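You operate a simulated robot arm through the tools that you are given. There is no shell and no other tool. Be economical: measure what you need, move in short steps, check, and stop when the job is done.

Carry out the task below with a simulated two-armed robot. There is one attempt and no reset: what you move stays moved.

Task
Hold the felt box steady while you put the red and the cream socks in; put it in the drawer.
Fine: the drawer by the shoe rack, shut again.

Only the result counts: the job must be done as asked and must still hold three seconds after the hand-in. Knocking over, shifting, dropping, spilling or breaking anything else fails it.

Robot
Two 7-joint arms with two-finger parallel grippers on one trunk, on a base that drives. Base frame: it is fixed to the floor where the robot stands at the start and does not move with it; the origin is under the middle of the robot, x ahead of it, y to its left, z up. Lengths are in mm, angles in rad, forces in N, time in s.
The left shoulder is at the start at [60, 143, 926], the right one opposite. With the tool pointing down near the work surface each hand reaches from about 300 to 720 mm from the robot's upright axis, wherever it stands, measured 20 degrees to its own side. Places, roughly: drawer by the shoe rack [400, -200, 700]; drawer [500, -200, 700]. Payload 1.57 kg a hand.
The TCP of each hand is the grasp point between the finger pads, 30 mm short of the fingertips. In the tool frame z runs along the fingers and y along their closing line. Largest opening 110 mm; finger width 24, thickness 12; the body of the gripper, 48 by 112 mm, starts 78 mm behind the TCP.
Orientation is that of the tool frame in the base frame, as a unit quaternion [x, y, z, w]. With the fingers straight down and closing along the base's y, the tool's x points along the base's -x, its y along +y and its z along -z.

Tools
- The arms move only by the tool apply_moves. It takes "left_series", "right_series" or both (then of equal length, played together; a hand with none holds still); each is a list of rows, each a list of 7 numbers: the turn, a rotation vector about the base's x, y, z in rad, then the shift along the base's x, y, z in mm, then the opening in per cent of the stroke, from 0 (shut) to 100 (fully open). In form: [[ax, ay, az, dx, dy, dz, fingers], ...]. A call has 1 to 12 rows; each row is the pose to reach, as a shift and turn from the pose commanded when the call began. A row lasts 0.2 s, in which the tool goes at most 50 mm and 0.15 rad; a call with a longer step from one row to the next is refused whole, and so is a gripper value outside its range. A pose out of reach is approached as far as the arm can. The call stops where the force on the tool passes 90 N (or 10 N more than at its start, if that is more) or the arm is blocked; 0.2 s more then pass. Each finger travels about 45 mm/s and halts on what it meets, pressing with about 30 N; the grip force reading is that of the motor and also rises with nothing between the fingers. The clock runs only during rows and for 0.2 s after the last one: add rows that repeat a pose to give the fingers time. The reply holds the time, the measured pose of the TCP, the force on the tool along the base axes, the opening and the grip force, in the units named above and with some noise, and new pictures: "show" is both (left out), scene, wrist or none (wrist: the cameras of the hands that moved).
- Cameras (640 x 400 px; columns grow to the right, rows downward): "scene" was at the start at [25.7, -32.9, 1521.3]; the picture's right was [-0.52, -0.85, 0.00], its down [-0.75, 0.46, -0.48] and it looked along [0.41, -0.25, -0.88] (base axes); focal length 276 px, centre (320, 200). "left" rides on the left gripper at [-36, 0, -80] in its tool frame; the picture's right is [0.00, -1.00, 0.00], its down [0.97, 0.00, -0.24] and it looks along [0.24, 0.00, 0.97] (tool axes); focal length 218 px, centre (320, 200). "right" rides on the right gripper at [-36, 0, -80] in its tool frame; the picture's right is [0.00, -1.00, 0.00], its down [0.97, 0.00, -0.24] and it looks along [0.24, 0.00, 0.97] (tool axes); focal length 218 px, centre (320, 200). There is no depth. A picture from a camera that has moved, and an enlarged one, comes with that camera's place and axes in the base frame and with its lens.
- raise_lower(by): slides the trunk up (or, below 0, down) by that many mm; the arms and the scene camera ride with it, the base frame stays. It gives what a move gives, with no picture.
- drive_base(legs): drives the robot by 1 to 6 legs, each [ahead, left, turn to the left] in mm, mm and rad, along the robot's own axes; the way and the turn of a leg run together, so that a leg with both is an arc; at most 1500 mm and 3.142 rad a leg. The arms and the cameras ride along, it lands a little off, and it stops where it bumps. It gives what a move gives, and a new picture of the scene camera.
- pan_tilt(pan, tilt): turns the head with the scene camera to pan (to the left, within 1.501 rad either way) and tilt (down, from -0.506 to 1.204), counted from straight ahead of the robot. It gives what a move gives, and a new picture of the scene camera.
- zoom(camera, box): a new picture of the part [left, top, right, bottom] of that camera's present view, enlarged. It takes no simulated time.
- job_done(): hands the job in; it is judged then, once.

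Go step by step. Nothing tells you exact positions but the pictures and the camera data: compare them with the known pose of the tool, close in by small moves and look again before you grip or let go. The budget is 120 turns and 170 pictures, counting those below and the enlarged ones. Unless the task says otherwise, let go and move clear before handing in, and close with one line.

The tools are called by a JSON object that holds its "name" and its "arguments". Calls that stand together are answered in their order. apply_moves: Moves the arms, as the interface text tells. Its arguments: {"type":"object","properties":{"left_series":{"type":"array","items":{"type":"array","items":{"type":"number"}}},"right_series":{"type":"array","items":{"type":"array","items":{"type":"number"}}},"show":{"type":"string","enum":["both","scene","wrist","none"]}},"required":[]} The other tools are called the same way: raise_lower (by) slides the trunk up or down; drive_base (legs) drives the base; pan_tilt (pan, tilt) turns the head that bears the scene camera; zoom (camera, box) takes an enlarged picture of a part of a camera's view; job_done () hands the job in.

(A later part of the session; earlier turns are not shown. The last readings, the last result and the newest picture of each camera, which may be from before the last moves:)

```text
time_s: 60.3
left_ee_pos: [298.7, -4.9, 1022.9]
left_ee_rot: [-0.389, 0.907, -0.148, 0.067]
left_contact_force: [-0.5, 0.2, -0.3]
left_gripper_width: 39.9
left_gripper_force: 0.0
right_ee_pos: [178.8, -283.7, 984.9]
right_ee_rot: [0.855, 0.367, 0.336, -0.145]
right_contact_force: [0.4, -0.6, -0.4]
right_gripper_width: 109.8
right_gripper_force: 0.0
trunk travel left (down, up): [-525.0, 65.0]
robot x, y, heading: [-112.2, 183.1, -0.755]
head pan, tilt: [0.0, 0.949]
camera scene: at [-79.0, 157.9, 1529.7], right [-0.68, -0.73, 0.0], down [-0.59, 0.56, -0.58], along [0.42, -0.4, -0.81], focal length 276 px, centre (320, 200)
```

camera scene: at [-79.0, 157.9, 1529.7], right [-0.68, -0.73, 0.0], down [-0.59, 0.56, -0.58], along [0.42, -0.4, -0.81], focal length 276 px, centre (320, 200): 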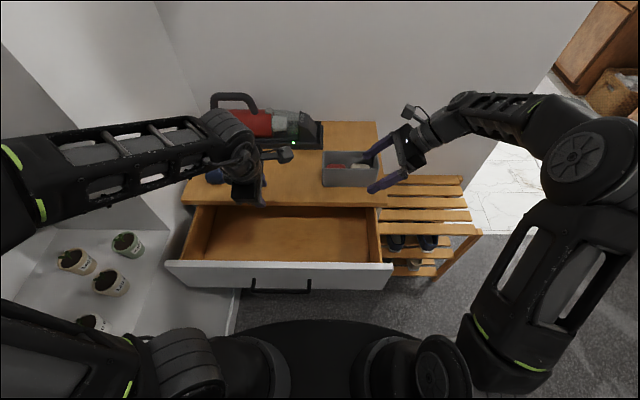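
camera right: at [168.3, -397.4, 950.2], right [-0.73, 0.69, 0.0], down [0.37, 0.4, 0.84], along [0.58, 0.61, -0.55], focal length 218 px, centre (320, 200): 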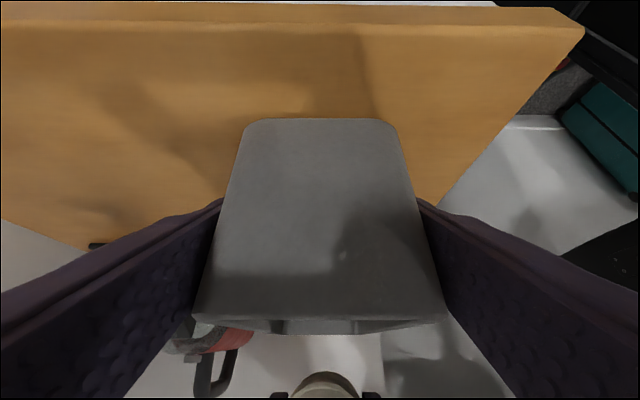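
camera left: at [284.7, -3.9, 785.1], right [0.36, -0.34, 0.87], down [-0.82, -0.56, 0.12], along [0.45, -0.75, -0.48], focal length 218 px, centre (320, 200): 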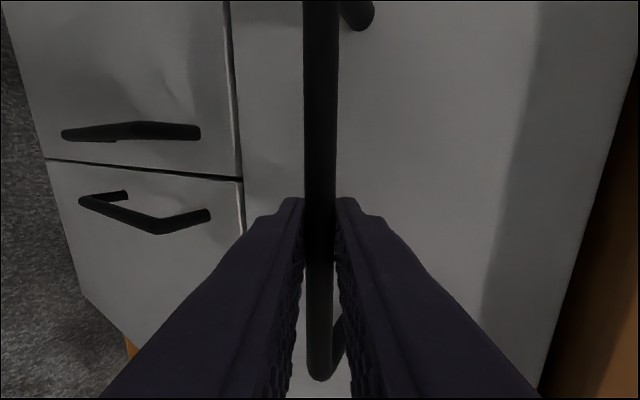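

Now bringing the right hand upright over the box centre at about [268,-292].

{"name": "apply_moves", "arguments": {"right_series": [[-0.09, 0.086, 0, 5, 2, 15, 100], [-0.18, 0.172, 0, 20, 2, 15, 100], [-0.27, 0.258, 0, 38, 0, 15, 100], [-0.36, 0.344, 0, 55, -2, 15, 100], [-0.45, 0.43, 0, 72, -5, 15, 100], [-0.544, 0.517, 0, 89, -8, 10, 100], [-0.544, 0.517, 0, 89, -8, 0, 100]]}}

```text
time_s: 61.9
left_ee_pos: [296.8, -3.8, 1021.7]
left_ee_rot: [-0.389, 0.907, -0.149, 0.067]
left_contact_force: [0.5, -0.2, 0.8]
left_gripper_width: 39.5
left_gripper_force: 0.0
right_ee_pos: [267.2, -292.9, 987.3]
right_ee_rot: [0.919, 0.395, 0.0, 0.0]
right_contact_force: [-0.6, -0.8, -1.2]
right_gripper_width: 110.0
right_gripper_force: 0.0
trunk travel left (down, up): [-525.0, 65.0]
robot x, y, heading: [-114.2, 187.2, -0.753]
head pan, tilt: [0.0, 0.949]
camera scene: at [-81.1, 159.3, 1529.8], right [-0.68, -0.73, 0.0], down [-0.59, 0.56, -0.58], along [0.42, -0.4, -0.81], focal length 276 px, centre (320, 200)
camera right: at [242.6, -318.7, 1066.9], right [-0.73, 0.69, 0.0], down [0.67, 0.7, 0.24], along [0.17, 0.17, -0.97], focal length 218 px, centre (320, 200)
```

scene: 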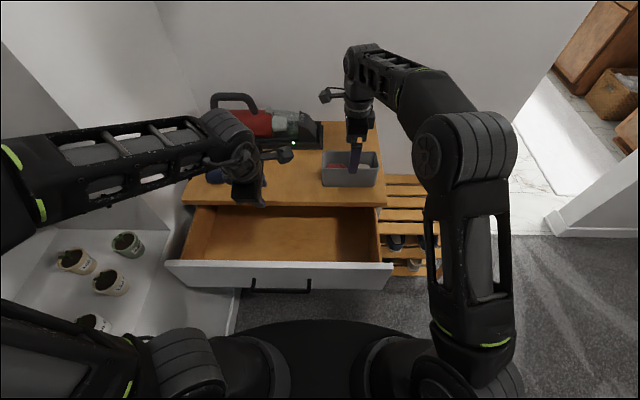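
right: 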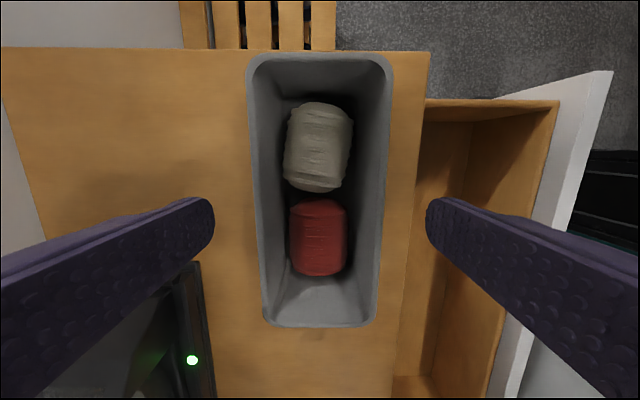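

Perfectly centred over the box with both socks visible. Descending and gripping across its middle.

{"name": "apply_moves", "arguments": {"right_series": [[0, 0, 0, 0, 0, -25, 100], [0, 0, 0, 0, 0, -50, 100], [0, 0, 0, 0, 0, -75, 100], [0, 0, 0, 0, 0, -84, 100], [0, 0, 0, 0, 0, -84, 80], [0, 0, 0, 0, 0, -84, 50], [0, 0, 0, 0, 0, -84, 50], [0, 0, 0, 0, 0, -84, 50]], "show": "wrist"}}

```text
time_s: 63.7
left_ee_pos: [297.7, -5.4, 1022.2]
left_ee_rot: [-0.389, 0.907, -0.149, 0.066]
left_contact_force: [-0.3, -0.2, 0.3]
left_gripper_width: 39.3
left_gripper_force: 0.1
right_ee_pos: [266.3, -290.3, 902.3]
right_ee_rot: [0.918, 0.396, 0.0, -0.002]
right_contact_force: [0.8, 0.0, -1.4]
right_gripper_width: 75.4
right_gripper_force: 29.8
trunk travel left (down, up): [-525.0, 65.0]
robot x, y, heading: [-115.5, 184.0, -0.749]
head pan, tilt: [0.0, 0.949]
camera right: at [241.3, -317.7, 982.9], right [-0.73, 0.69, 0.0], down [0.67, 0.7, 0.24], along [0.16, 0.18, -0.97], focal length 218 px, centre (320, 200)
```

right: 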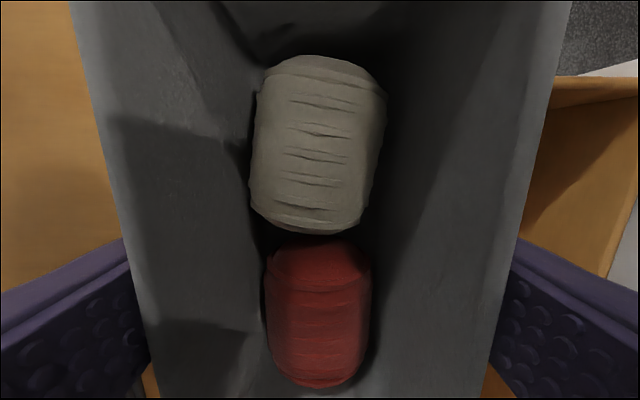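

Box gripped across the middle. Lifting it 45 mm and moving the left hand forward out of the way.

{"name": "apply_moves", "arguments": {"right_series": [[0, 0, 0, 0, 0, 5, 40], [0, 0, 0, 0, 0, 12, 40], [0, 0, 0, 0, 0, 24, 40], [0, 0, 0, 0, 0, 36, 40], [0, 0, 0, 0, 0, 45, 40], [0, 0, 0, 0, 0, 45, 40]], "left_series": [[0, 0, 0, 18, -9, 0, 36], [0, 0, 0, 36, -18, 0, 36], [0, 0, 0, 54, -27, 0, 36], [0, 0, 0, 74, -37, 0, 36], [0, 0, 0, 93, -47, 0, 36], [0, 0, 0, 93, -47, 0, 36]]}}

```text
time_s: 65.1
left_ee_pos: [391.9, -52.5, 1021.8]
left_ee_rot: [-0.389, 0.907, -0.149, 0.066]
left_contact_force: [0.2, -0.5, 0.3]
left_gripper_width: 39.7
left_gripper_force: 0.0
right_ee_pos: [265.9, -291.8, 947.4]
right_ee_rot: [0.919, 0.395, -0.001, 0.0]
right_contact_force: [0.0, 0.6, -1.7]
right_gripper_width: 75.3
right_gripper_force: 30.8
trunk travel left (down, up): [-525.0, 65.0]
robot x, y, heading: [-112.7, 188.6, -0.755]
head pan, tilt: [0.0, 0.949]
camera scene: at [-80.8, 159.6, 1529.8], right [-0.68, -0.73, 0.0], down [-0.59, 0.56, -0.58], along [0.42, -0.4, -0.81], focal length 276 px, centre (320, 200)
camera right: at [240.8, -317.1, 1027.7], right [-0.73, 0.69, 0.0], down [0.67, 0.7, 0.24], along [0.17, 0.18, -0.97], focal length 218 px, centre (320, 200)
camera left: at [397.3, -7.3, 1097.3], right [0.69, -0.65, 0.32], down [-0.73, -0.65, 0.22], along [0.06, -0.39, -0.92], focal length 218 px, centre (320, 200)
```

scene: 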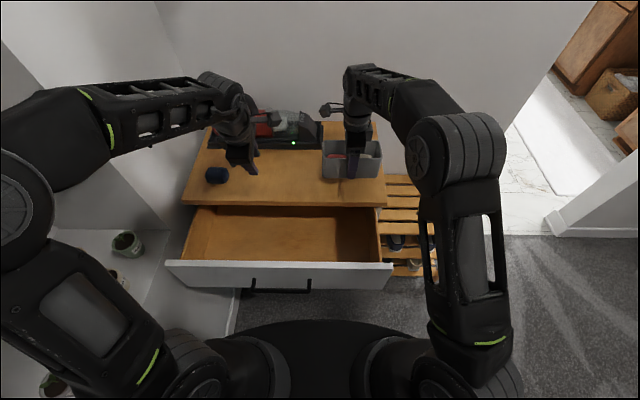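
right: 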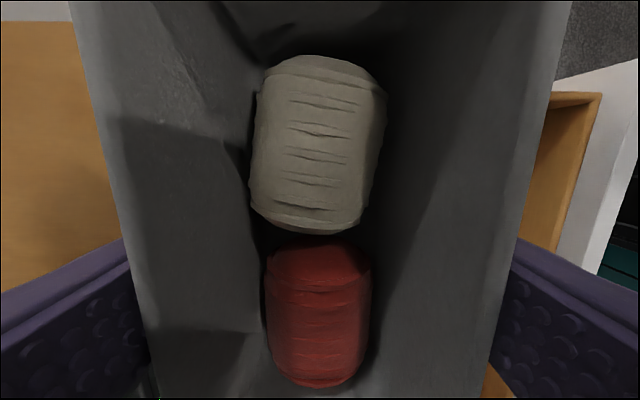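
left: 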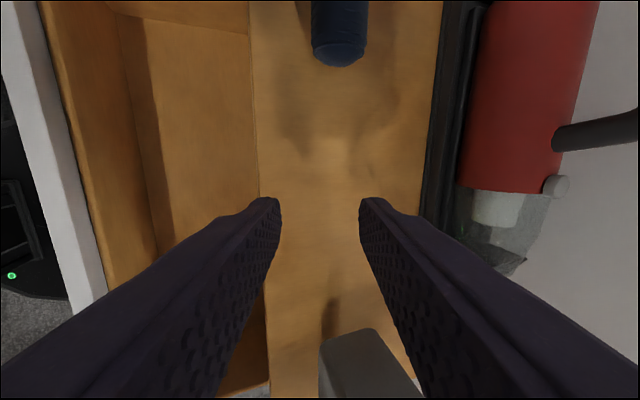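

The box is held securely. The drawer interior spans about depth 132–305, right wall near lateral -112. I'll turn the left hand so its stalk points away, then carry the box.

{"name": "apply_moves", "arguments": {"left_series": [[0, 0, -0.14, 0, 0, 0, 36], [0, 0, -0.28, 0, 0, 0, 36], [0, 0, -0.42, 4, 4, 0, 36], [0, 0, -0.56, 8, 8, 0, 36], [0, 0, -0.7, 12, 12, 0, 36], [0, 0, -0.84, 16, 16, 0, 36], [0, 0, -0.98, 20, 20, 0, 36], [0, 0, -1.12, 20, 20, 0, 36], [0, 0, -1.2, 20, 20, 0, 36]], "show": "scene"}}

```text
time_s: 67.1
left_ee_pos: [410.5, -32.2, 1022.0]
left_ee_rot: [0.192, 0.967, -0.162, -0.029]
left_contact_force: [0.6, -0.1, -0.6]
left_gripper_width: 39.7
left_gripper_force: 0.0
right_ee_pos: [266.3, -290.4, 946.4]
right_ee_rot: [0.918, 0.396, -0.001, -0.001]
right_contact_force: [0.5, -0.9, -1.8]
right_gripper_width: 75.1
right_gripper_force: 30.2
trunk travel left (down, up): [-525.0, 65.0]
robot x, y, heading: [-113.0, 185.6, -0.752]
head pan, tilt: [0.0, 0.949]
camera scene: at [-80.4, 159.5, 1529.8], right [-0.68, -0.73, 0.0], down [-0.59, 0.56, -0.58], along [0.42, -0.4, -0.81], focal length 276 px, centre (320, 200)
```

scene: 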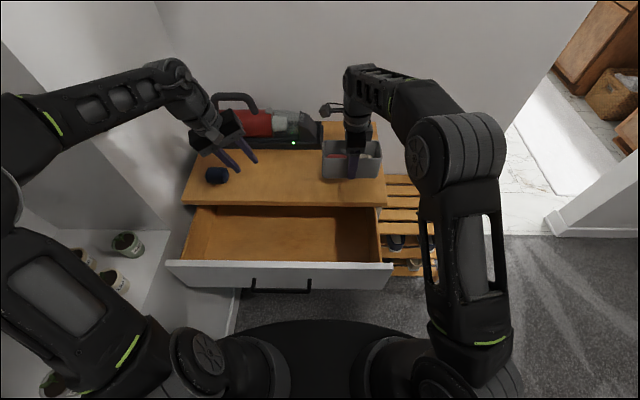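

The way is clear. Carrying the box out over the open drawer.

{"name": "apply_moves", "arguments": {"right_series": [[0, 0, 0, -9, 16, 0, 40], [0, 0, 0, -22, 39, 0, 40], [0, 0, 0, -36, 63, 0, 40], [0, 0, 0, -50, 87, 0, 40], [0, 0, 0, -64, 112, 0, 40], [0, 0, 0, -78, 137, 0, 40], [0, 0, 0, -91, 158, 0, 40], [0, 0, 0, -91, 158, 0, 40]]}}

{"name": "zoom", "arguments": {"camera": "scene", "box": [160, 110, 410, 300]}}

```text
time_s: 68.9
left_ee_pos: [410.3, -31.3, 1021.7]
left_ee_rot: [0.191, 0.968, -0.161, -0.029]
left_contact_force: [0.0, -0.3, 0.0]
left_gripper_width: 39.6
left_gripper_force: 0.0
right_ee_pos: [176.1, -134.9, 947.0]
right_ee_rot: [0.919, 0.395, -0.001, -0.001]
right_contact_force: [0.0, 0.4, -1.8]
right_gripper_width: 75.1
right_gripper_force: 30.2
trunk travel left (down, up): [-525.0, 65.0]
robot x, y, heading: [-112.6, 187.3, -0.755]
head pan, tilt: [0.0, 0.949]
camera scene: at [-80.4, 159.4, 1529.8], right [-0.68, -0.73, 0.0], down [-0.59, 0.56, -0.58], along [0.42, -0.4, -0.81], focal length 276 px, centre (320, 200)
camera right: at [150.6, -160.4, 1027.2], right [-0.73, 0.69, 0.0], down [0.67, 0.7, 0.24], along [0.16, 0.18, -0.97], focal length 218 px, centre (320, 200)
```

scene: 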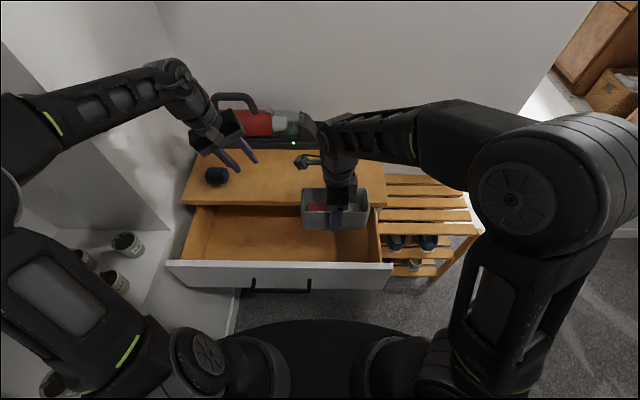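
right: 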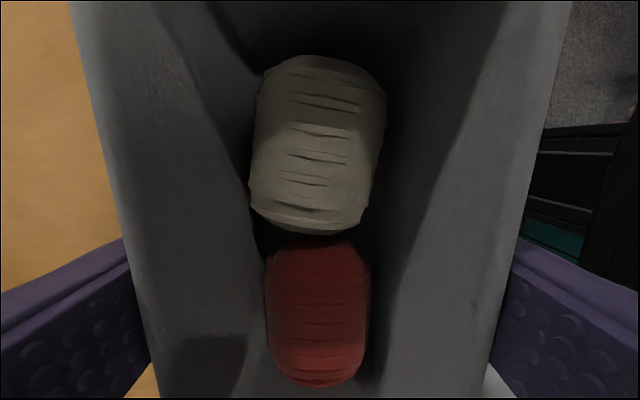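

```text
2.11 times, centred on (285, 205) of scene
camera zoom: at [-80.4, 159.4, 1529.8], right [-0.68, -0.73, 0.0], down [-0.59, 0.56, -0.58], along [0.42, -0.4, -0.81], focal length 580 px, centre (394, 190)
```

zoom: 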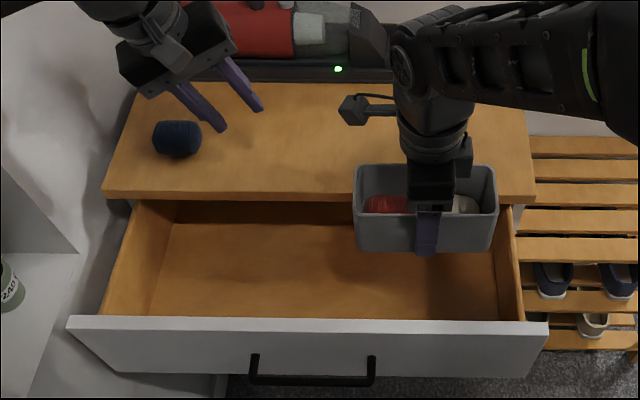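

The box is above the opening (depth ≈ 221, lateral ≈ 24), clear of all sides. Lowering 140 mm into the drawer.

{"name": "apply_moves", "arguments": {"right_series": [[0, 0, 0, 0, 0, -20, 40], [0, 0, 0, 0, 0, -45, 40], [0, 0, 0, 0, 0, -70, 40], [0, 0, 0, 0, 0, -95, 40], [0, 0, 0, 0, 0, -120, 40], [0, 0, 0, 0, 0, -140, 40], [0, 0, 0, 0, 0, -140, 40]]}}

```text
time_s: 70.5
left_ee_pos: [410.4, -31.7, 1022.8]
left_ee_rot: [0.191, 0.968, -0.161, -0.029]
left_contact_force: [-0.6, -0.4, 0.6]
left_gripper_width: 39.6
left_gripper_force: 0.0
right_ee_pos: [175.8, -133.0, 807.5]
right_ee_rot: [0.919, 0.394, -0.001, 0.0]
right_contact_force: [-0.1, 1.3, -1.3]
right_gripper_width: 75.3
right_gripper_force: 30.0
trunk travel left (down, up): [-525.0, 65.0]
robot x, y, heading: [-111.4, 187.8, -0.756]
head pan, tilt: [0.0, 0.949]
camera scene: at [-80.7, 159.6, 1529.8], right [-0.68, -0.73, 0.0], down [-0.59, 0.56, -0.58], along [0.42, -0.4, -0.81], focal length 276 px, centre (320, 200)
camera right: at [150.3, -159.8, 887.1], right [-0.73, 0.69, 0.0], down [0.67, 0.7, 0.24], along [0.17, 0.18, -0.97], focal length 218 px, centre (320, 200)
```

scene: 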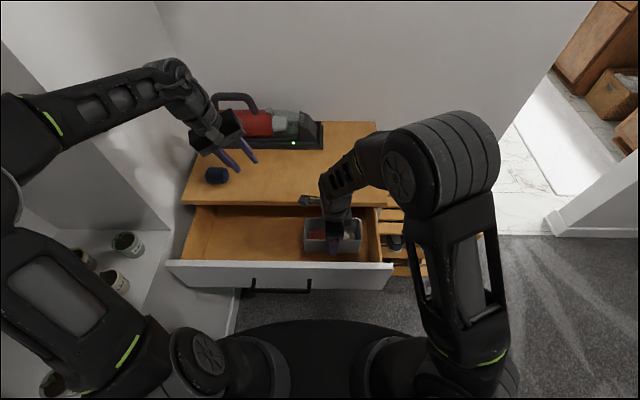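
right: 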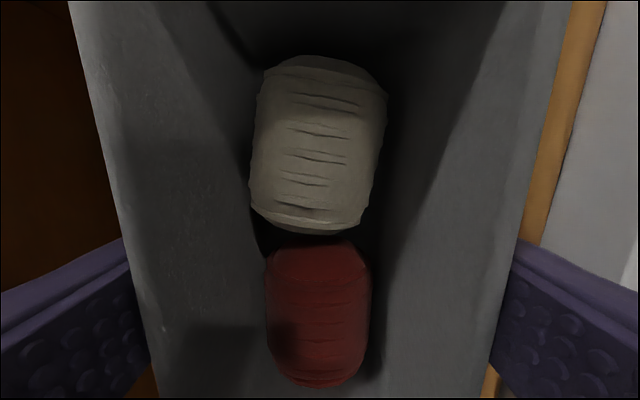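

Still clear. Continuing down in small steps to find the drawer floor.

{"name": "apply_moves", "arguments": {"right_series": [[0, 0, 0, 0, 0, -8, 40], [0, 0, 0, 0, 0, -16, 40], [0, 0, 0, 0, 0, -24, 40], [0, 0, 0, 0, 0, -32, 40], [0, 0, 0, 0, 0, -38, 40], [0, 0, 0, 0, 0, -38, 40]], "show": "scene"}}

{"name": "zoom", "arguments": {"camera": "scene", "box": [240, 180, 420, 300]}}

```text
time_s: 71.9
left_ee_pos: [410.7, -31.4, 1021.3]
left_ee_rot: [0.191, 0.968, -0.161, -0.029]
left_contact_force: [-1.0, 0.3, -0.2]
left_gripper_width: 39.6
left_gripper_force: 0.1
right_ee_pos: [175.3, -131.6, 768.8]
right_ee_rot: [0.919, 0.395, -0.001, -0.001]
right_contact_force: [-0.1, 0.1, -1.7]
right_gripper_width: 75.5
right_gripper_force: 30.1
trunk travel left (down, up): [-525.0, 65.0]
robot x, y, heading: [-111.0, 187.6, -0.752]
head pan, tilt: [0.0, 0.949]
camera scene: at [-80.6, 159.6, 1529.8], right [-0.68, -0.73, 0.0], down [-0.59, 0.56, -0.58], along [0.42, -0.4, -0.81], focal length 276 px, centre (320, 200)
```

scene: 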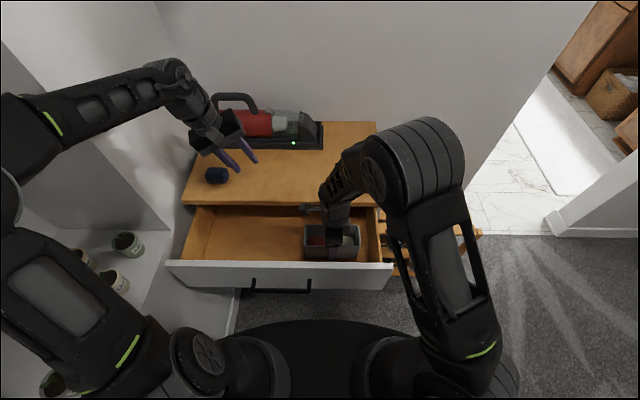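

```text
3.33 times, centred on (330, 240) of scene
camera zoom: at [-80.6, 159.6, 1529.8], right [-0.68, -0.73, 0.0], down [-0.59, 0.56, -0.58], along [0.42, -0.4, -0.81], focal length 919 px, centre (287, 67)
```

zoom: 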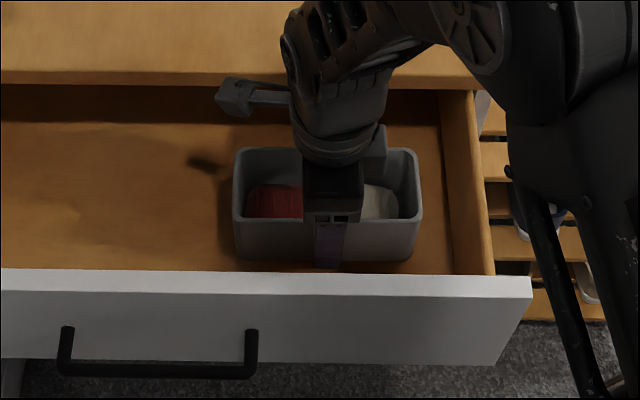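

Close to the floor now; continuing with 4 mm steps.

{"name": "apply_moves", "arguments": {"right_series": [[0, 0, 0, 0, 0, -4, 40], [0, 0, 0, 0, 0, -8, 40], [0, 0, 0, 0, 0, -12, 40], [0, 0, 0, 0, 0, -16, 40], [0, 0, 0, 0, 0, -16, 40]], "show": "none"}}

```text
time_s: 73.1
left_ee_pos: [411.0, -30.7, 1021.8]
left_ee_rot: [0.191, 0.968, -0.161, -0.029]
left_contact_force: [-0.3, -0.2, -0.3]
left_gripper_width: 39.4
left_gripper_force: 0.0
right_ee_pos: [176.7, -133.2, 753.3]
right_ee_rot: [0.919, 0.395, 0.0, 0.0]
right_contact_force: [0.2, -0.3, -1.7]
right_gripper_width: 75.3
right_gripper_force: 29.7
trunk travel left (down, up): [-525.0, 65.0]
robot x, y, heading: [-114.2, 189.8, -0.755]
head pan, tilt: [0.0, 0.949]
```

{"name": "apply_moves", "arguments": {"right_series": [[0, 0, 0, 0, 0, -4, 40], [0, 0, 0, 0, 0, -8, 40], [0, 0, 0, 0, 0, -12, 40], [0, 0, 0, 0, 0, -16, 40], [0, 0, 0, 0, 0, -16, 40]], "show": "none"}}

```text
time_s: 74.3
left_ee_pos: [410.5, -31.1, 1022.1]
left_ee_rot: [0.191, 0.968, -0.161, -0.028]
left_contact_force: [-0.6, 0.2, -0.4]
left_gripper_width: 39.9
left_gripper_force: 0.0
right_ee_pos: [176.6, -133.8, 736.4]
right_ee_rot: [0.919, 0.394, 0.001, 0.0]
right_contact_force: [0.1, 0.1, -0.3]
right_gripper_width: 75.3
right_gripper_force: 29.8
trunk travel left (down, up): [-525.0, 65.0]
robot x, y, heading: [-113.4, 186.6, -0.751]
head pan, tilt: [0.0, 0.949]
```

The weight has just come off the hand (z force near 0), so the box is about on the floor. Pressing 3 mm more to confirm.

{"name": "apply_moves", "arguments": {"right_series": [[0, 0, 0, 0, 0, -2, 40], [0, 0, 0, 0, 0, -3, 40]]}}

```text
time_s: 74.9
left_ee_pos: [410.7, -32.3, 1022.2]
left_ee_rot: [0.191, 0.968, -0.162, -0.03]
left_contact_force: [-0.2, 1.1, 0.2]
left_gripper_width: 39.6
left_gripper_force: 0.0
right_ee_pos: [175.5, -133.4, 734.0]
right_ee_rot: [0.919, 0.395, 0.0, 0.0]
right_contact_force: [0.1, -0.8, -1.5]
right_gripper_width: 75.0
right_gripper_force: 30.1
trunk travel left (down, up): [-525.0, 65.0]
robot x, y, heading: [-109.5, 186.3, -0.752]
head pan, tilt: [0.0, 0.949]
camera scene: at [-80.6, 159.6, 1529.8], right [-0.68, -0.73, 0.0], down [-0.59, 0.56, -0.58], along [0.42, -0.4, -0.81], focal length 276 px, centre (320, 200)
camera right: at [150.9, -160.1, 814.7], right [-0.73, 0.69, 0.0], down [0.67, 0.71, 0.24], along [0.17, 0.18, -0.97], focal length 218 px, centre (320, 200)
```

scene: 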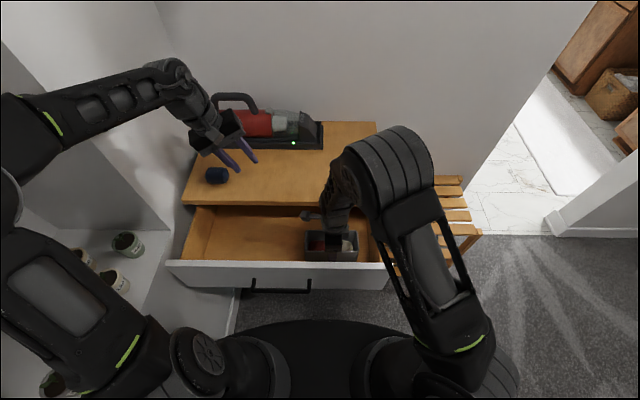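
right: 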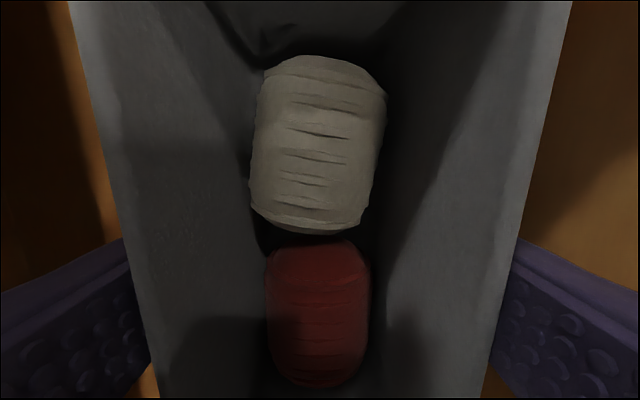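

Not yet touching (that was noise). Continuing down.

{"name": "apply_moves", "arguments": {"right_series": [[0, 0, 0, 0, 0, -4, 40], [0, 0, 0, 0, 0, -8, 40], [0, 0, 0, 0, 0, -12, 40], [0, 0, 0, 0, 0, -12, 40]], "show": "none"}}

```text
time_s: 75.9
left_ee_pos: [411.0, -31.9, 1022.0]
left_ee_rot: [0.192, 0.968, -0.161, -0.029]
left_contact_force: [0.1, 0.0, -0.3]
left_gripper_width: 39.3
left_gripper_force: 0.1
right_ee_pos: [175.3, -133.2, 722.5]
right_ee_rot: [0.919, 0.395, 0.0, -0.001]
right_contact_force: [-0.1, 0.1, -1.6]
right_gripper_width: 75.3
right_gripper_force: 29.7
trunk travel left (down, up): [-525.0, 65.0]
robot x, y, heading: [-110.2, 188.6, -0.753]
head pan, tilt: [0.0, 0.949]
```

{"name": "apply_moves", "arguments": {"right_series": [[0, 0, 0, 0, 0, -4, 40], [0, 0, 0, 0, 0, -8, 40], [0, 0, 0, 0, 0, -12, 40], [0, 0, 0, 0, 0, -12, 40]], "show": "none"}}

```text
time_s: 76.9
left_ee_pos: [409.3, -30.4, 1023.2]
left_ee_rot: [0.191, 0.968, -0.161, -0.028]
left_contact_force: [0.4, -0.7, 0.4]
left_gripper_width: 39.5
left_gripper_force: 0.0
right_ee_pos: [174.7, -133.3, 710.7]
right_ee_rot: [0.919, 0.395, 0.001, 0.001]
right_contact_force: [0.4, 0.0, 36.3]
right_gripper_width: 75.6
right_gripper_force: 29.9
trunk travel left (down, up): [-525.0, 65.0]
robot x, y, heading: [-110.3, 185.9, -0.752]
head pan, tilt: [0.0, 0.949]
```

Floor contact (36 N upward). I'll ease up 1.5 mm, open the fingers and lift straight out.

{"name": "apply_moves", "arguments": {"right_series": [[0, 0, 0, 0, 0, 1.5, 40], [0, 0, 0, 0, 0, 1.5, 70], [0, 0, 0, 0, 0, 1.5, 90], [0, 0, 0, 0, 0, 1.5, 92], [0, 0, 0, 0, 0, 1.5, 92], [0, 0, 0, 0, 0, 20, 92], [0, 0, 0, 0, 0, 45, 92], [0, 0, 0, 0, 0, 70, 92], [0, 0, 0, 0, 0, 95, 92]]}}

```text
time_s: 78.9
left_ee_pos: [409.6, -31.8, 1020.9]
left_ee_rot: [0.192, 0.968, -0.16, -0.029]
left_contact_force: [-0.1, -0.3, -0.2]
left_gripper_width: 39.7
left_gripper_force: 0.1
right_ee_pos: [176.7, -132.8, 805.9]
right_ee_rot: [0.919, 0.395, 0.0, 0.0]
right_contact_force: [-0.8, -0.4, 0.3]
right_gripper_width: 101.3
right_gripper_force: 0.0
trunk travel left (down, up): [-525.0, 65.0]
robot x, y, heading: [-113.6, 188.6, -0.757]
head pan, tilt: [0.0, 0.949]
camera scene: at [-80.9, 159.9, 1529.8], right [-0.68, -0.73, 0.0], down [-0.59, 0.56, -0.58], along [0.42, -0.4, -0.81], focal length 276 px, centre (320, 200)
camera right: at [151.9, -158.4, 885.9], right [-0.73, 0.69, 0.0], down [0.67, 0.7, 0.24], along [0.16, 0.18, -0.97], focal length 218 px, centre (320, 200)
```

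scene: 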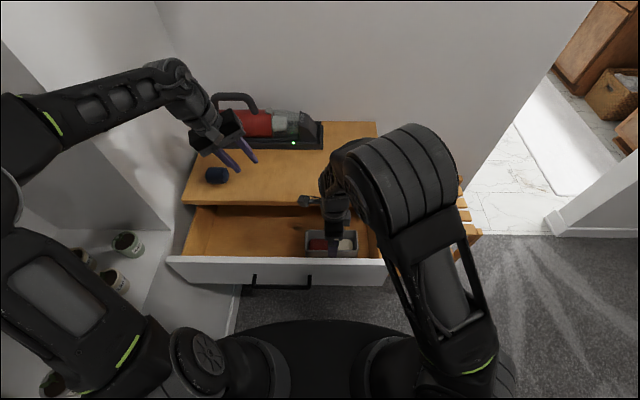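
right: 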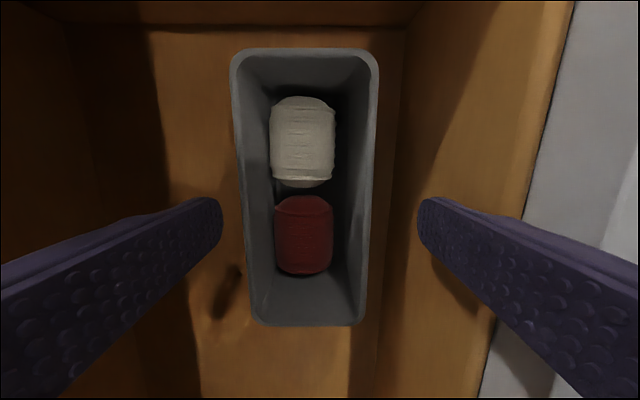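

The box with both socks stands in the drawer, its rim well below the top. Raising the right hand clear, then backing off to close the drawer.

{"name": "apply_moves", "arguments": {"right_series": [[0, 0, 0, 0, 0, 30, 92], [0, 0, 0, 0, 0, 65, 92], [0, 0, 0, 0, 0, 100, 92], [0, 0, 0, 0, 0, 135, 92], [0, 0, 0, -10, -11, 170, 92], [0, 0, 0, -20, -21, 190, 92], [0, 0, 0, -34, -36, 190, 92]], "show": "none"}}

{"name": "drive_base", "arguments": {"legs": [[-190, 0, 0]]}}

```text
time_s: 80.5
left_ee_pos: [410.2, -32.1, 1021.6]
left_ee_rot: [0.191, 0.968, -0.161, -0.029]
left_contact_force: [0.7, -0.7, 0.7]
left_gripper_width: 39.5
left_gripper_force: 0.1
right_ee_pos: [142.3, -169.1, 995.6]
right_ee_rot: [0.919, 0.395, 0.0, -0.001]
right_contact_force: [-0.2, 0.2, 0.4]
right_gripper_width: 101.3
right_gripper_force: 0.1
trunk travel left (down, up): [-525.0, 65.0]
robot x, y, heading: [-108.3, 187.4, -0.752]
head pan, tilt: [0.0, 0.949]
```

```text
time_s: 82.0
left_ee_pos: [273.5, 95.9, 1022.7]
left_ee_rot: [0.191, 0.968, -0.161, -0.029]
left_contact_force: [-0.5, 1.0, -0.4]
left_gripper_width: 39.6
left_gripper_force: 0.1
right_ee_pos: [3.6, -40.7, 996.1]
right_ee_rot: [0.919, 0.395, 0.0, 0.0]
right_contact_force: [0.1, 0.0, -0.9]
right_gripper_width: 101.2
right_gripper_force: 0.0
trunk travel left (down, up): [-525.0, 65.0]
robot x, y, heading: [-246.2, 312.6, -0.757]
head pan, tilt: [0.0, 0.949]
camera scene: at [-218.1, 288.8, 1529.8], right [-0.69, -0.73, 0.0], down [-0.59, 0.56, -0.58], along [0.42, -0.4, -0.81], focal length 276 px, centre (320, 200)
```

scene: 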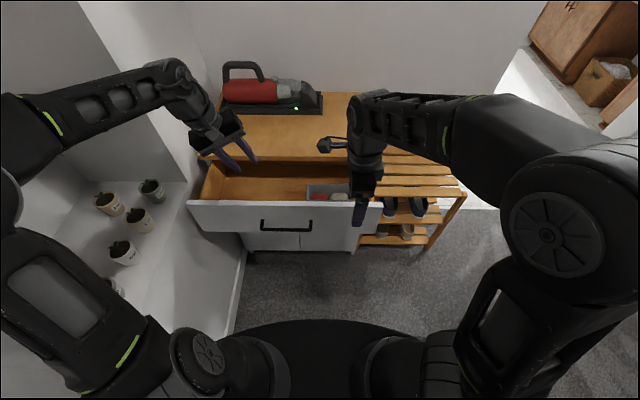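

The drawer is untouched. I'll back off another 60 mm, then set the closed left fist in front of the drawer face, pitched 60° forward with its tips above the handle bar.

{"name": "drive_base", "arguments": {"legs": [[-60, 0, 0]]}}

{"name": "apply_moves", "arguments": {"left_series": [[-0.035, -0.114, -0.018, -9, -5, 0, 20], [-0.069, -0.228, -0.036, -18, -10, 0, 0], [-0.104, -0.342, -0.054, -27, -16, -10, 0], [-0.139, -0.456, -0.072, -37, -21, -25, 0], [-0.173, -0.57, -0.09, -46, -26, -45, 0], [-0.208, -0.685, -0.108, -55, -31, -65, 0], [-0.243, -0.8, -0.126, -64, -37, -85, 0], [-0.277, -0.913, -0.144, -73, -42, -105, 0], [-0.312, -1.027, -0.162, -82, -47, -122, 0], [-0.312, -1.027, -0.162, -82, -47, -122, 0]]}}

```text
time_s: 83.2
left_ee_pos: [239.7, 130.4, 1021.4]
left_ee_rot: [0.188, 0.969, -0.16, -0.028]
left_contact_force: [-0.3, -0.4, -0.3]
left_gripper_width: 39.8
left_gripper_force: 0.1
right_ee_pos: [-28.0, -6.2, 994.7]
right_ee_rot: [0.917, 0.399, 0.0, -0.003]
right_contact_force: [0.6, 0.4, 0.0]
right_gripper_width: 101.0
right_gripper_force: 0.1
trunk travel left (down, up): [-525.0, 65.0]
robot x, y, heading: [-287.9, 348.9, -0.752]
head pan, tilt: [0.0, 0.949]
stopped in leg 1: the robot was blocked; the commanded pose is now the measured one
camera scene: at [-252.0, 318.9, 1529.6], right [-0.68, -0.73, 0.0], down [-0.6, 0.55, -0.58], along [0.43, -0.4, -0.81], focal length 276 px, centre (320, 200)
```

scene: 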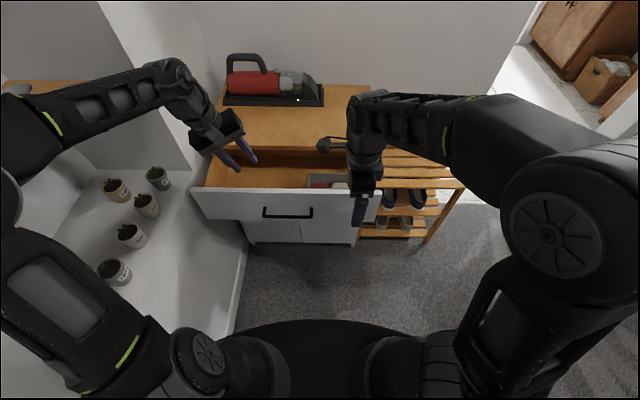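

```text
time_s: 85.4
left_ee_pos: [157.3, 86.4, 901.5]
left_ee_rot: [0.318, 0.805, -0.187, 0.465]
left_contact_force: [-0.1, -0.3, -1.2]
left_gripper_width: 0.1
left_gripper_force: 21.2
right_ee_pos: [-30.0, -4.4, 995.9]
right_ee_rot: [0.917, 0.398, 0.0, -0.001]
right_contact_force: [0.4, -0.7, -0.3]
right_gripper_width: 101.2
right_gripper_force: 0.0
trunk travel left (down, up): [-525.0, 65.0]
robot x, y, heading: [-286.8, 349.6, -0.752]
head pan, tilt: [0.0, 0.949]
camera scene: at [-253.9, 321.3, 1529.8], right [-0.68, -0.73, 0.0], down [-0.6, 0.55, -0.58], along [0.43, -0.4, -0.81], focal length 276 px, centre (320, 200)
camera left: at [119.3, 122.1, 971.9], right [-0.69, -0.73, 0.0], down [-0.5, 0.47, -0.72], along [0.52, -0.5, -0.69], focal length 218 px, centre (320, 200)
```

scene: 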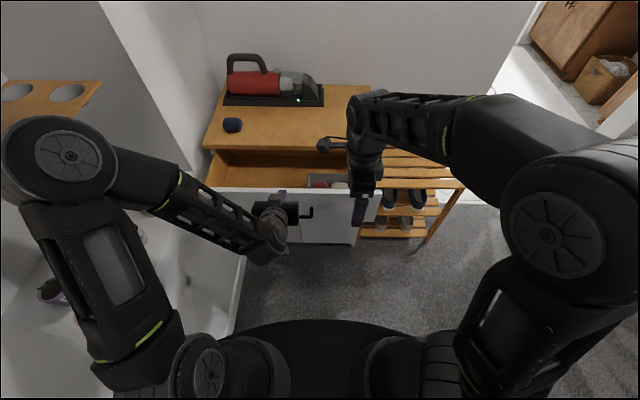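
left: 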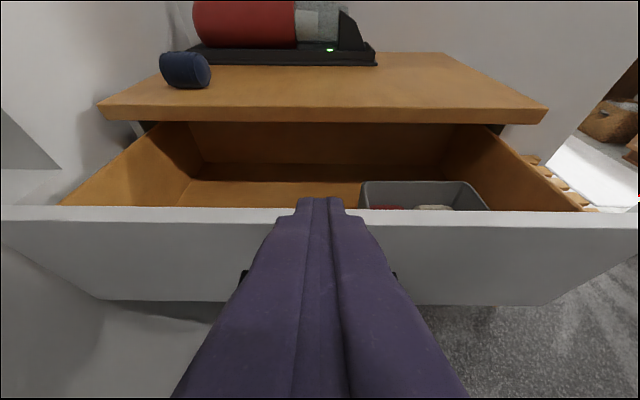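

The wrist view shows the fist nicely placed before the drawer. But the base bumped something while backing; I'll look at both sides to see what.

{"name": "pan_tilt", "arguments": {"pan": 1.5, "tilt": 0.8}}

{"name": "pan_tilt", "arguments": {"pan": -1.5, "tilt": 0.8}}

```text
time_s: 87.0
left_ee_pos: [156.6, 85.5, 900.8]
left_ee_rot: [0.318, 0.805, -0.186, 0.465]
left_contact_force: [0.9, 0.4, -0.7]
left_gripper_width: 0.0
left_gripper_force: 21.7
right_ee_pos: [-30.0, -5.4, 995.3]
right_ee_rot: [0.917, 0.399, 0.0, -0.001]
right_contact_force: [-0.6, -0.2, 0.0]
right_gripper_width: 101.2
right_gripper_force: 0.0
trunk travel left (down, up): [-525.0, 65.0]
robot x, y, heading: [-281.9, 350.0, -0.747]
head pan, tilt: [1.499, 0.799]
camera scene: at [-247.9, 425.5, 1541.3], right [0.68, -0.73, 0.0], down [-0.53, -0.49, -0.7], along [0.51, 0.48, -0.72], focal length 276 px, centre (320, 200)
```

scene: 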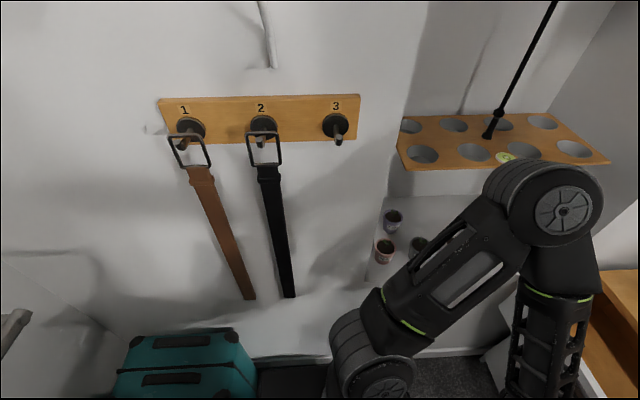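

```text
time_s: 89.6
left_ee_pos: [157.5, 84.8, 901.1]
left_ee_rot: [0.318, 0.805, -0.186, 0.465]
left_contact_force: [-0.7, -0.2, 0.8]
left_gripper_width: 0.0
left_gripper_force: 21.5
right_ee_pos: [-30.7, -5.4, 996.0]
right_ee_rot: [0.917, 0.399, 0.0, -0.001]
right_contact_force: [0.6, -0.5, -0.6]
right_gripper_width: 101.2
right_gripper_force: 0.0
trunk travel left (down, up): [-525.0, 65.0]
robot x, y, heading: [-284.0, 349.7, -0.75]
head pan, tilt: [-1.499, 0.799]
camera scene: at [-357.6, 307.7, 1541.3], right [-0.78, 0.63, 0.0], down [0.45, 0.56, -0.7], along [-0.44, -0.54, -0.72], focal length 276 px, centre (320, 200)
```

scene: 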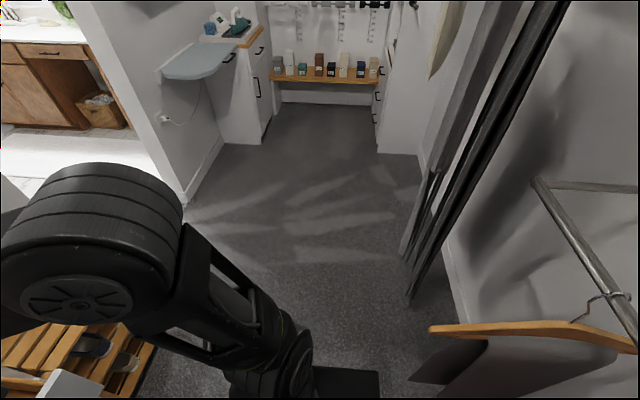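

A hanging garment is right behind; the base just stopped against it, so I won't back up further. Lowering the fist in front of the drawer face now.

{"name": "pan_tilt", "arguments": {"pan": 0.0, "tilt": 0.95}}

{"name": "apply_moves", "arguments": {"left_series": [[0, 0, 0, -3, 3, -20, 0], [0, 0, 0, -6, 6, -45, 0], [0, 0, 0, -6, 6, -70, 0], [0, 0, 0, -6, 6, -95, 0], [0, 0, 0, -6, 6, -101, 0], [0, 0, 0, -6, 6, -101, 0]]}}

```text
time_s: 91.2
left_ee_pos: [157.7, 86.4, 900.5]
left_ee_rot: [0.319, 0.805, -0.187, 0.465]
left_contact_force: [0.2, 0.4, 0.4]
left_gripper_width: 0.0
left_gripper_force: 21.0
right_ee_pos: [-29.1, -4.9, 996.2]
right_ee_rot: [0.917, 0.399, 0.001, -0.001]
right_contact_force: [0.4, 0.1, -0.2]
right_gripper_width: 101.5
right_gripper_force: 0.1
trunk travel left (down, up): [-525.0, 65.0]
robot x, y, heading: [-287.6, 351.2, -0.752]
head pan, tilt: [0.0, 0.949]
camera scene: at [-253.8, 321.0, 1529.8], right [-0.68, -0.73, 0.0], down [-0.6, 0.55, -0.58], along [0.43, -0.4, -0.81], focal length 276 px, centre (320, 200)
```

scene: 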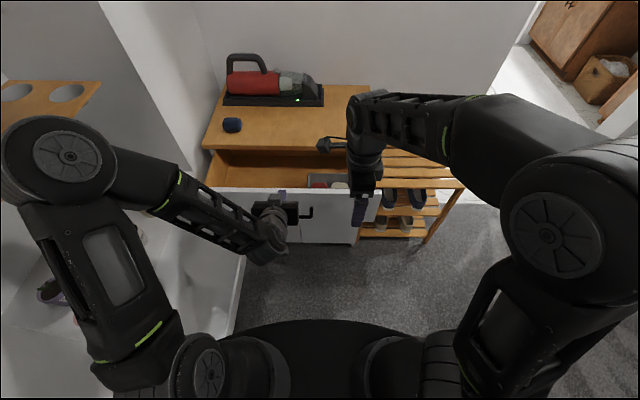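

```text
time_s: 92.6
left_ee_pos: [151.1, 92.0, 798.8]
left_ee_rot: [0.318, 0.805, -0.186, 0.465]
left_contact_force: [0.5, 0.8, 0.8]
left_gripper_width: 0.2
left_gripper_force: 21.0
right_ee_pos: [-30.1, -5.2, 995.6]
right_ee_rot: [0.917, 0.399, 0.002, 0.0]
right_contact_force: [1.0, -0.3, -0.9]
right_gripper_width: 101.6
right_gripper_force: 0.1
trunk travel left (down, up): [-525.0, 65.0]
robot x, y, heading: [-284.9, 349.2, -0.744]
head pan, tilt: [0.0, 0.949]
camera scene: at [-253.8, 321.0, 1529.8], right [-0.68, -0.73, 0.0], down [-0.6, 0.55, -0.58], along [0.43, -0.4, -0.81], focal length 276 px, centre (320, 200)
camera left: at [113.7, 127.7, 870.4], right [-0.69, -0.73, 0.0], down [-0.51, 0.47, -0.72], along [0.52, -0.5, -0.69], focal length 218 px, centre (320, 200)
```

scene: 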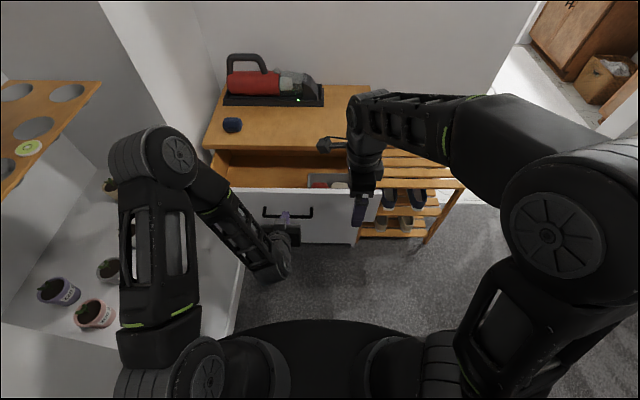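
left: 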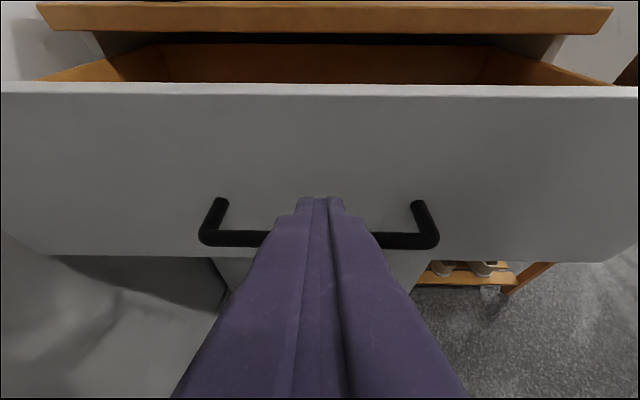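

The fist is centred just above the handle. Pushing the drawer shut with steady small steps.

{"name": "apply_moves", "arguments": {"left_series": [[0, 0, 0, 9, -8.5, 0, 0], [0, 0, 0, 20, -19, 0, 0], [0, 0, 0, 32, -30, 0, 0], [0, 0, 0, 45, -42.5, 0, 0], [0, 0, 0, 58, -55, 0, 0], [0, 0, 0, 71, -67.5, 0, 0], [0, 0, 0, 84, -80, 0, 0], [0, 0, 0, 97, -92, 0, 0], [0, 0, 0, 110, -104.5, 0, 0], [0, 0, 0, 123, -117, 0, 0], [0, 0, 0, 136, -129, 0, 0], [0, 0, 0, 147, -140, 0, 0]]}}

```text
time_s: 95.2
left_ee_pos: [297.0, -49.7, 799.5]
left_ee_rot: [0.319, 0.805, -0.187, 0.464]
left_contact_force: [-0.1, -0.9, 0.2]
left_gripper_width: 0.1
left_gripper_force: 21.4
right_ee_pos: [-29.1, -5.4, 995.8]
right_ee_rot: [0.917, 0.399, 0.0, -0.001]
right_contact_force: [0.5, 0.6, -0.6]
right_gripper_width: 101.4
right_gripper_force: 0.1
trunk travel left (down, up): [-525.0, 65.0]
robot x, y, heading: [-287.6, 348.9, -0.753]
head pan, tilt: [0.0, 0.949]
camera scene: at [-253.5, 320.8, 1529.7], right [-0.68, -0.73, 0.0], down [-0.6, 0.55, -0.58], along [0.43, -0.4, -0.81], focal length 276 px, centre (320, 200)
camera left: at [260.2, -13.3, 870.2], right [-0.69, -0.73, 0.0], down [-0.51, 0.47, -0.72], along [0.52, -0.5, -0.69], focal length 218 px, centre (320, 200)
```

scene: 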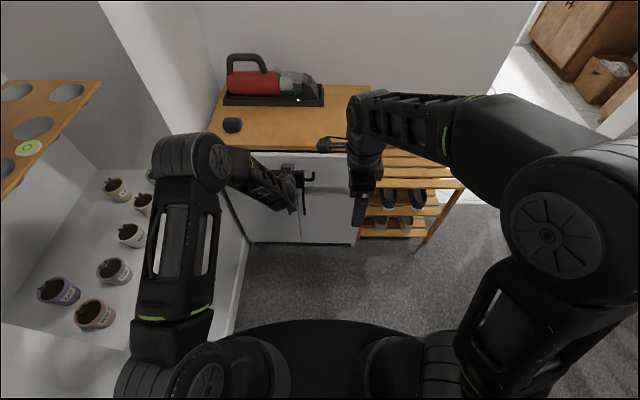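
left: 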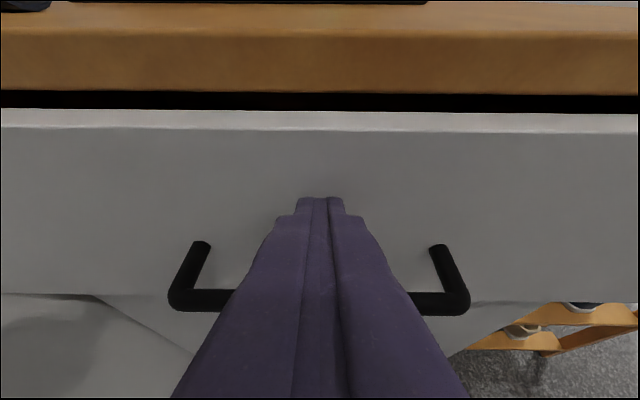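

Nearly shut. Creeping on until the drawer meets its stop.

{"name": "apply_moves", "arguments": {"left_series": [[0, 0, 0, 5, -5, 0, 0], [0, 0, 0, 11, -10, 0, 0], [0, 0, 0, 16, -15, 0, 0], [0, 0, 0, 21, -20, 0, 0], [0, 0, 0, 25, -24, 0, 0], [0, 0, 0, 29, -28, 0, 0], [0, 0, 0, 32, -31, 0, 0]]}}

```text
time_s: 96.8
left_ee_pos: [323.9, -75.1, 800.4]
left_ee_rot: [0.321, 0.805, -0.187, 0.462]
left_contact_force: [-41.4, 40.8, 13.2]
left_gripper_width: 0.2
left_gripper_force: 21.2
right_ee_pos: [-33.0, -0.4, 998.6]
right_ee_rot: [0.917, 0.399, 0.002, 0.002]
right_contact_force: [0.2, -0.7, 0.8]
right_gripper_width: 101.4
right_gripper_force: 0.0
trunk travel left (down, up): [-525.0, 65.0]
robot x, y, heading: [-284.3, 350.3, -0.744]
head pan, tilt: [0.0, 0.949]
camera scene: at [-259.7, 326.5, 1530.2], right [-0.68, -0.73, 0.0], down [-0.59, 0.55, -0.59], along [0.43, -0.4, -0.81], focal length 276 px, centre (320, 200)
camera left: at [287.2, -37.6, 870.5], right [-0.69, -0.73, 0.0], down [-0.51, 0.48, -0.72], along [0.52, -0.5, -0.7], focal length 218 px, centre (320, 200)
```

scene: 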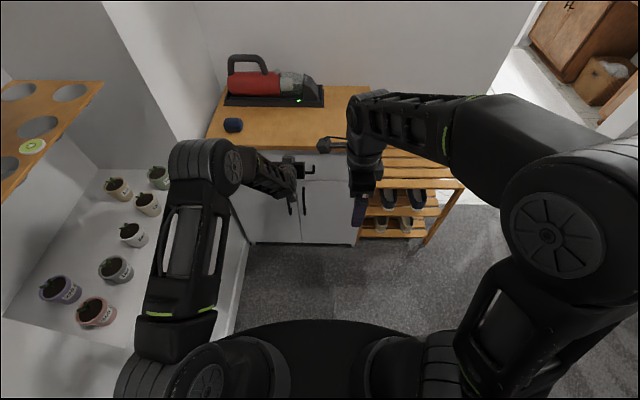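
left: 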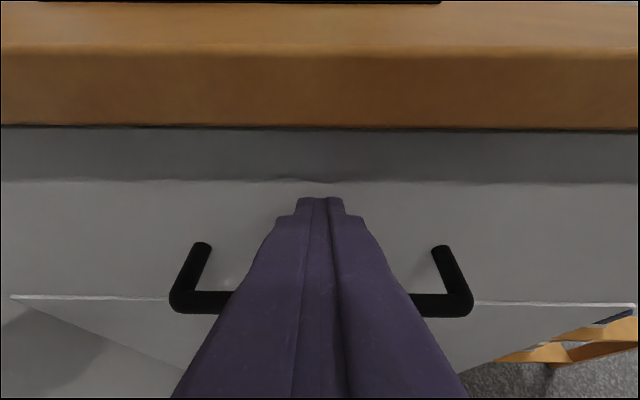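

The drawer is fully shut (firm stop at ~58 N, face tucked under the top). Backing the fist off and raising it clear.

{"name": "apply_moves", "arguments": {"left_series": [[0, 0, 0, -14, 13, 0, 0], [0, 0, 0, -36, 34, 0, 0], [0, 0, 0, -58, 55, 10, 0], [0, 0, 0, -80, 76, 30, 0], [0, 0, 0, -90, 86, 60, 0], [0, 0, 0, -90, 86, 80, 0], [0, 0, 0, -90, 86, 80, 0]]}}

{"name": "zoom", "arguments": {"camera": "scene", "box": [190, 70, 390, 260]}}

```text
time_s: 98.4
left_ee_pos: [240.2, 9.0, 880.1]
left_ee_rot: [0.318, 0.805, -0.186, 0.466]
left_contact_force: [0.0, 0.4, 0.2]
left_gripper_width: 0.0
left_gripper_force: 21.1
right_ee_pos: [-30.4, -5.1, 995.7]
right_ee_rot: [0.917, 0.398, 0.001, -0.001]
right_contact_force: [-0.2, -0.1, 0.8]
right_gripper_width: 101.2
right_gripper_force: 0.0
trunk travel left (down, up): [-525.0, 65.0]
robot x, y, heading: [-284.0, 348.9, -0.75]
head pan, tilt: [0.0, 0.949]
camera scene: at [-253.8, 321.0, 1529.8], right [-0.68, -0.73, 0.0], down [-0.6, 0.55, -0.58], along [0.43, -0.4, -0.81], focal length 276 px, centre (320, 200)
camera left: at [203.1, 44.3, 950.6], right [-0.69, -0.73, 0.0], down [-0.51, 0.47, -0.72], along [0.52, -0.5, -0.69], focal length 218 px, centre (320, 200)
```

scene: 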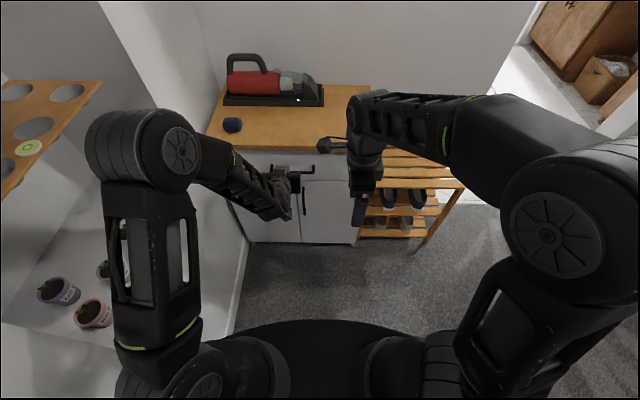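
left: 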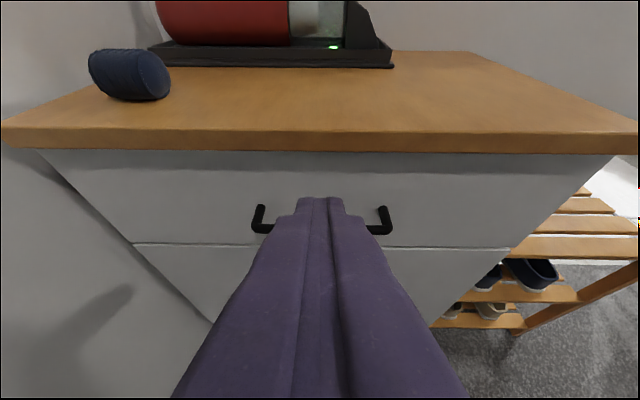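

```text
2.11 times, centred on (290, 165) of scene
camera zoom: at [-253.8, 321.0, 1529.8], right [-0.68, -0.73, 0.0], down [-0.6, 0.55, -0.58], along [0.43, -0.4, -0.81], focal length 580 px, centre (383, 274)
```

zoom: 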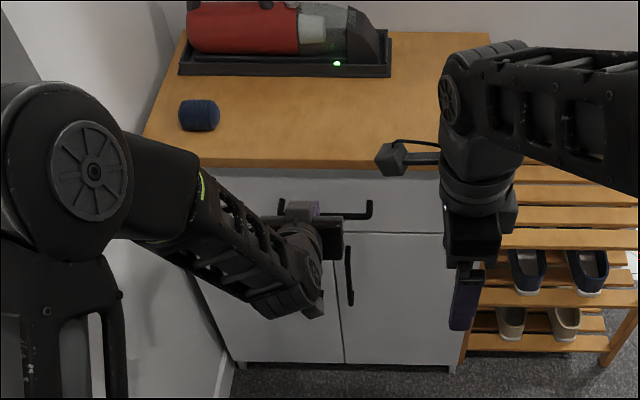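

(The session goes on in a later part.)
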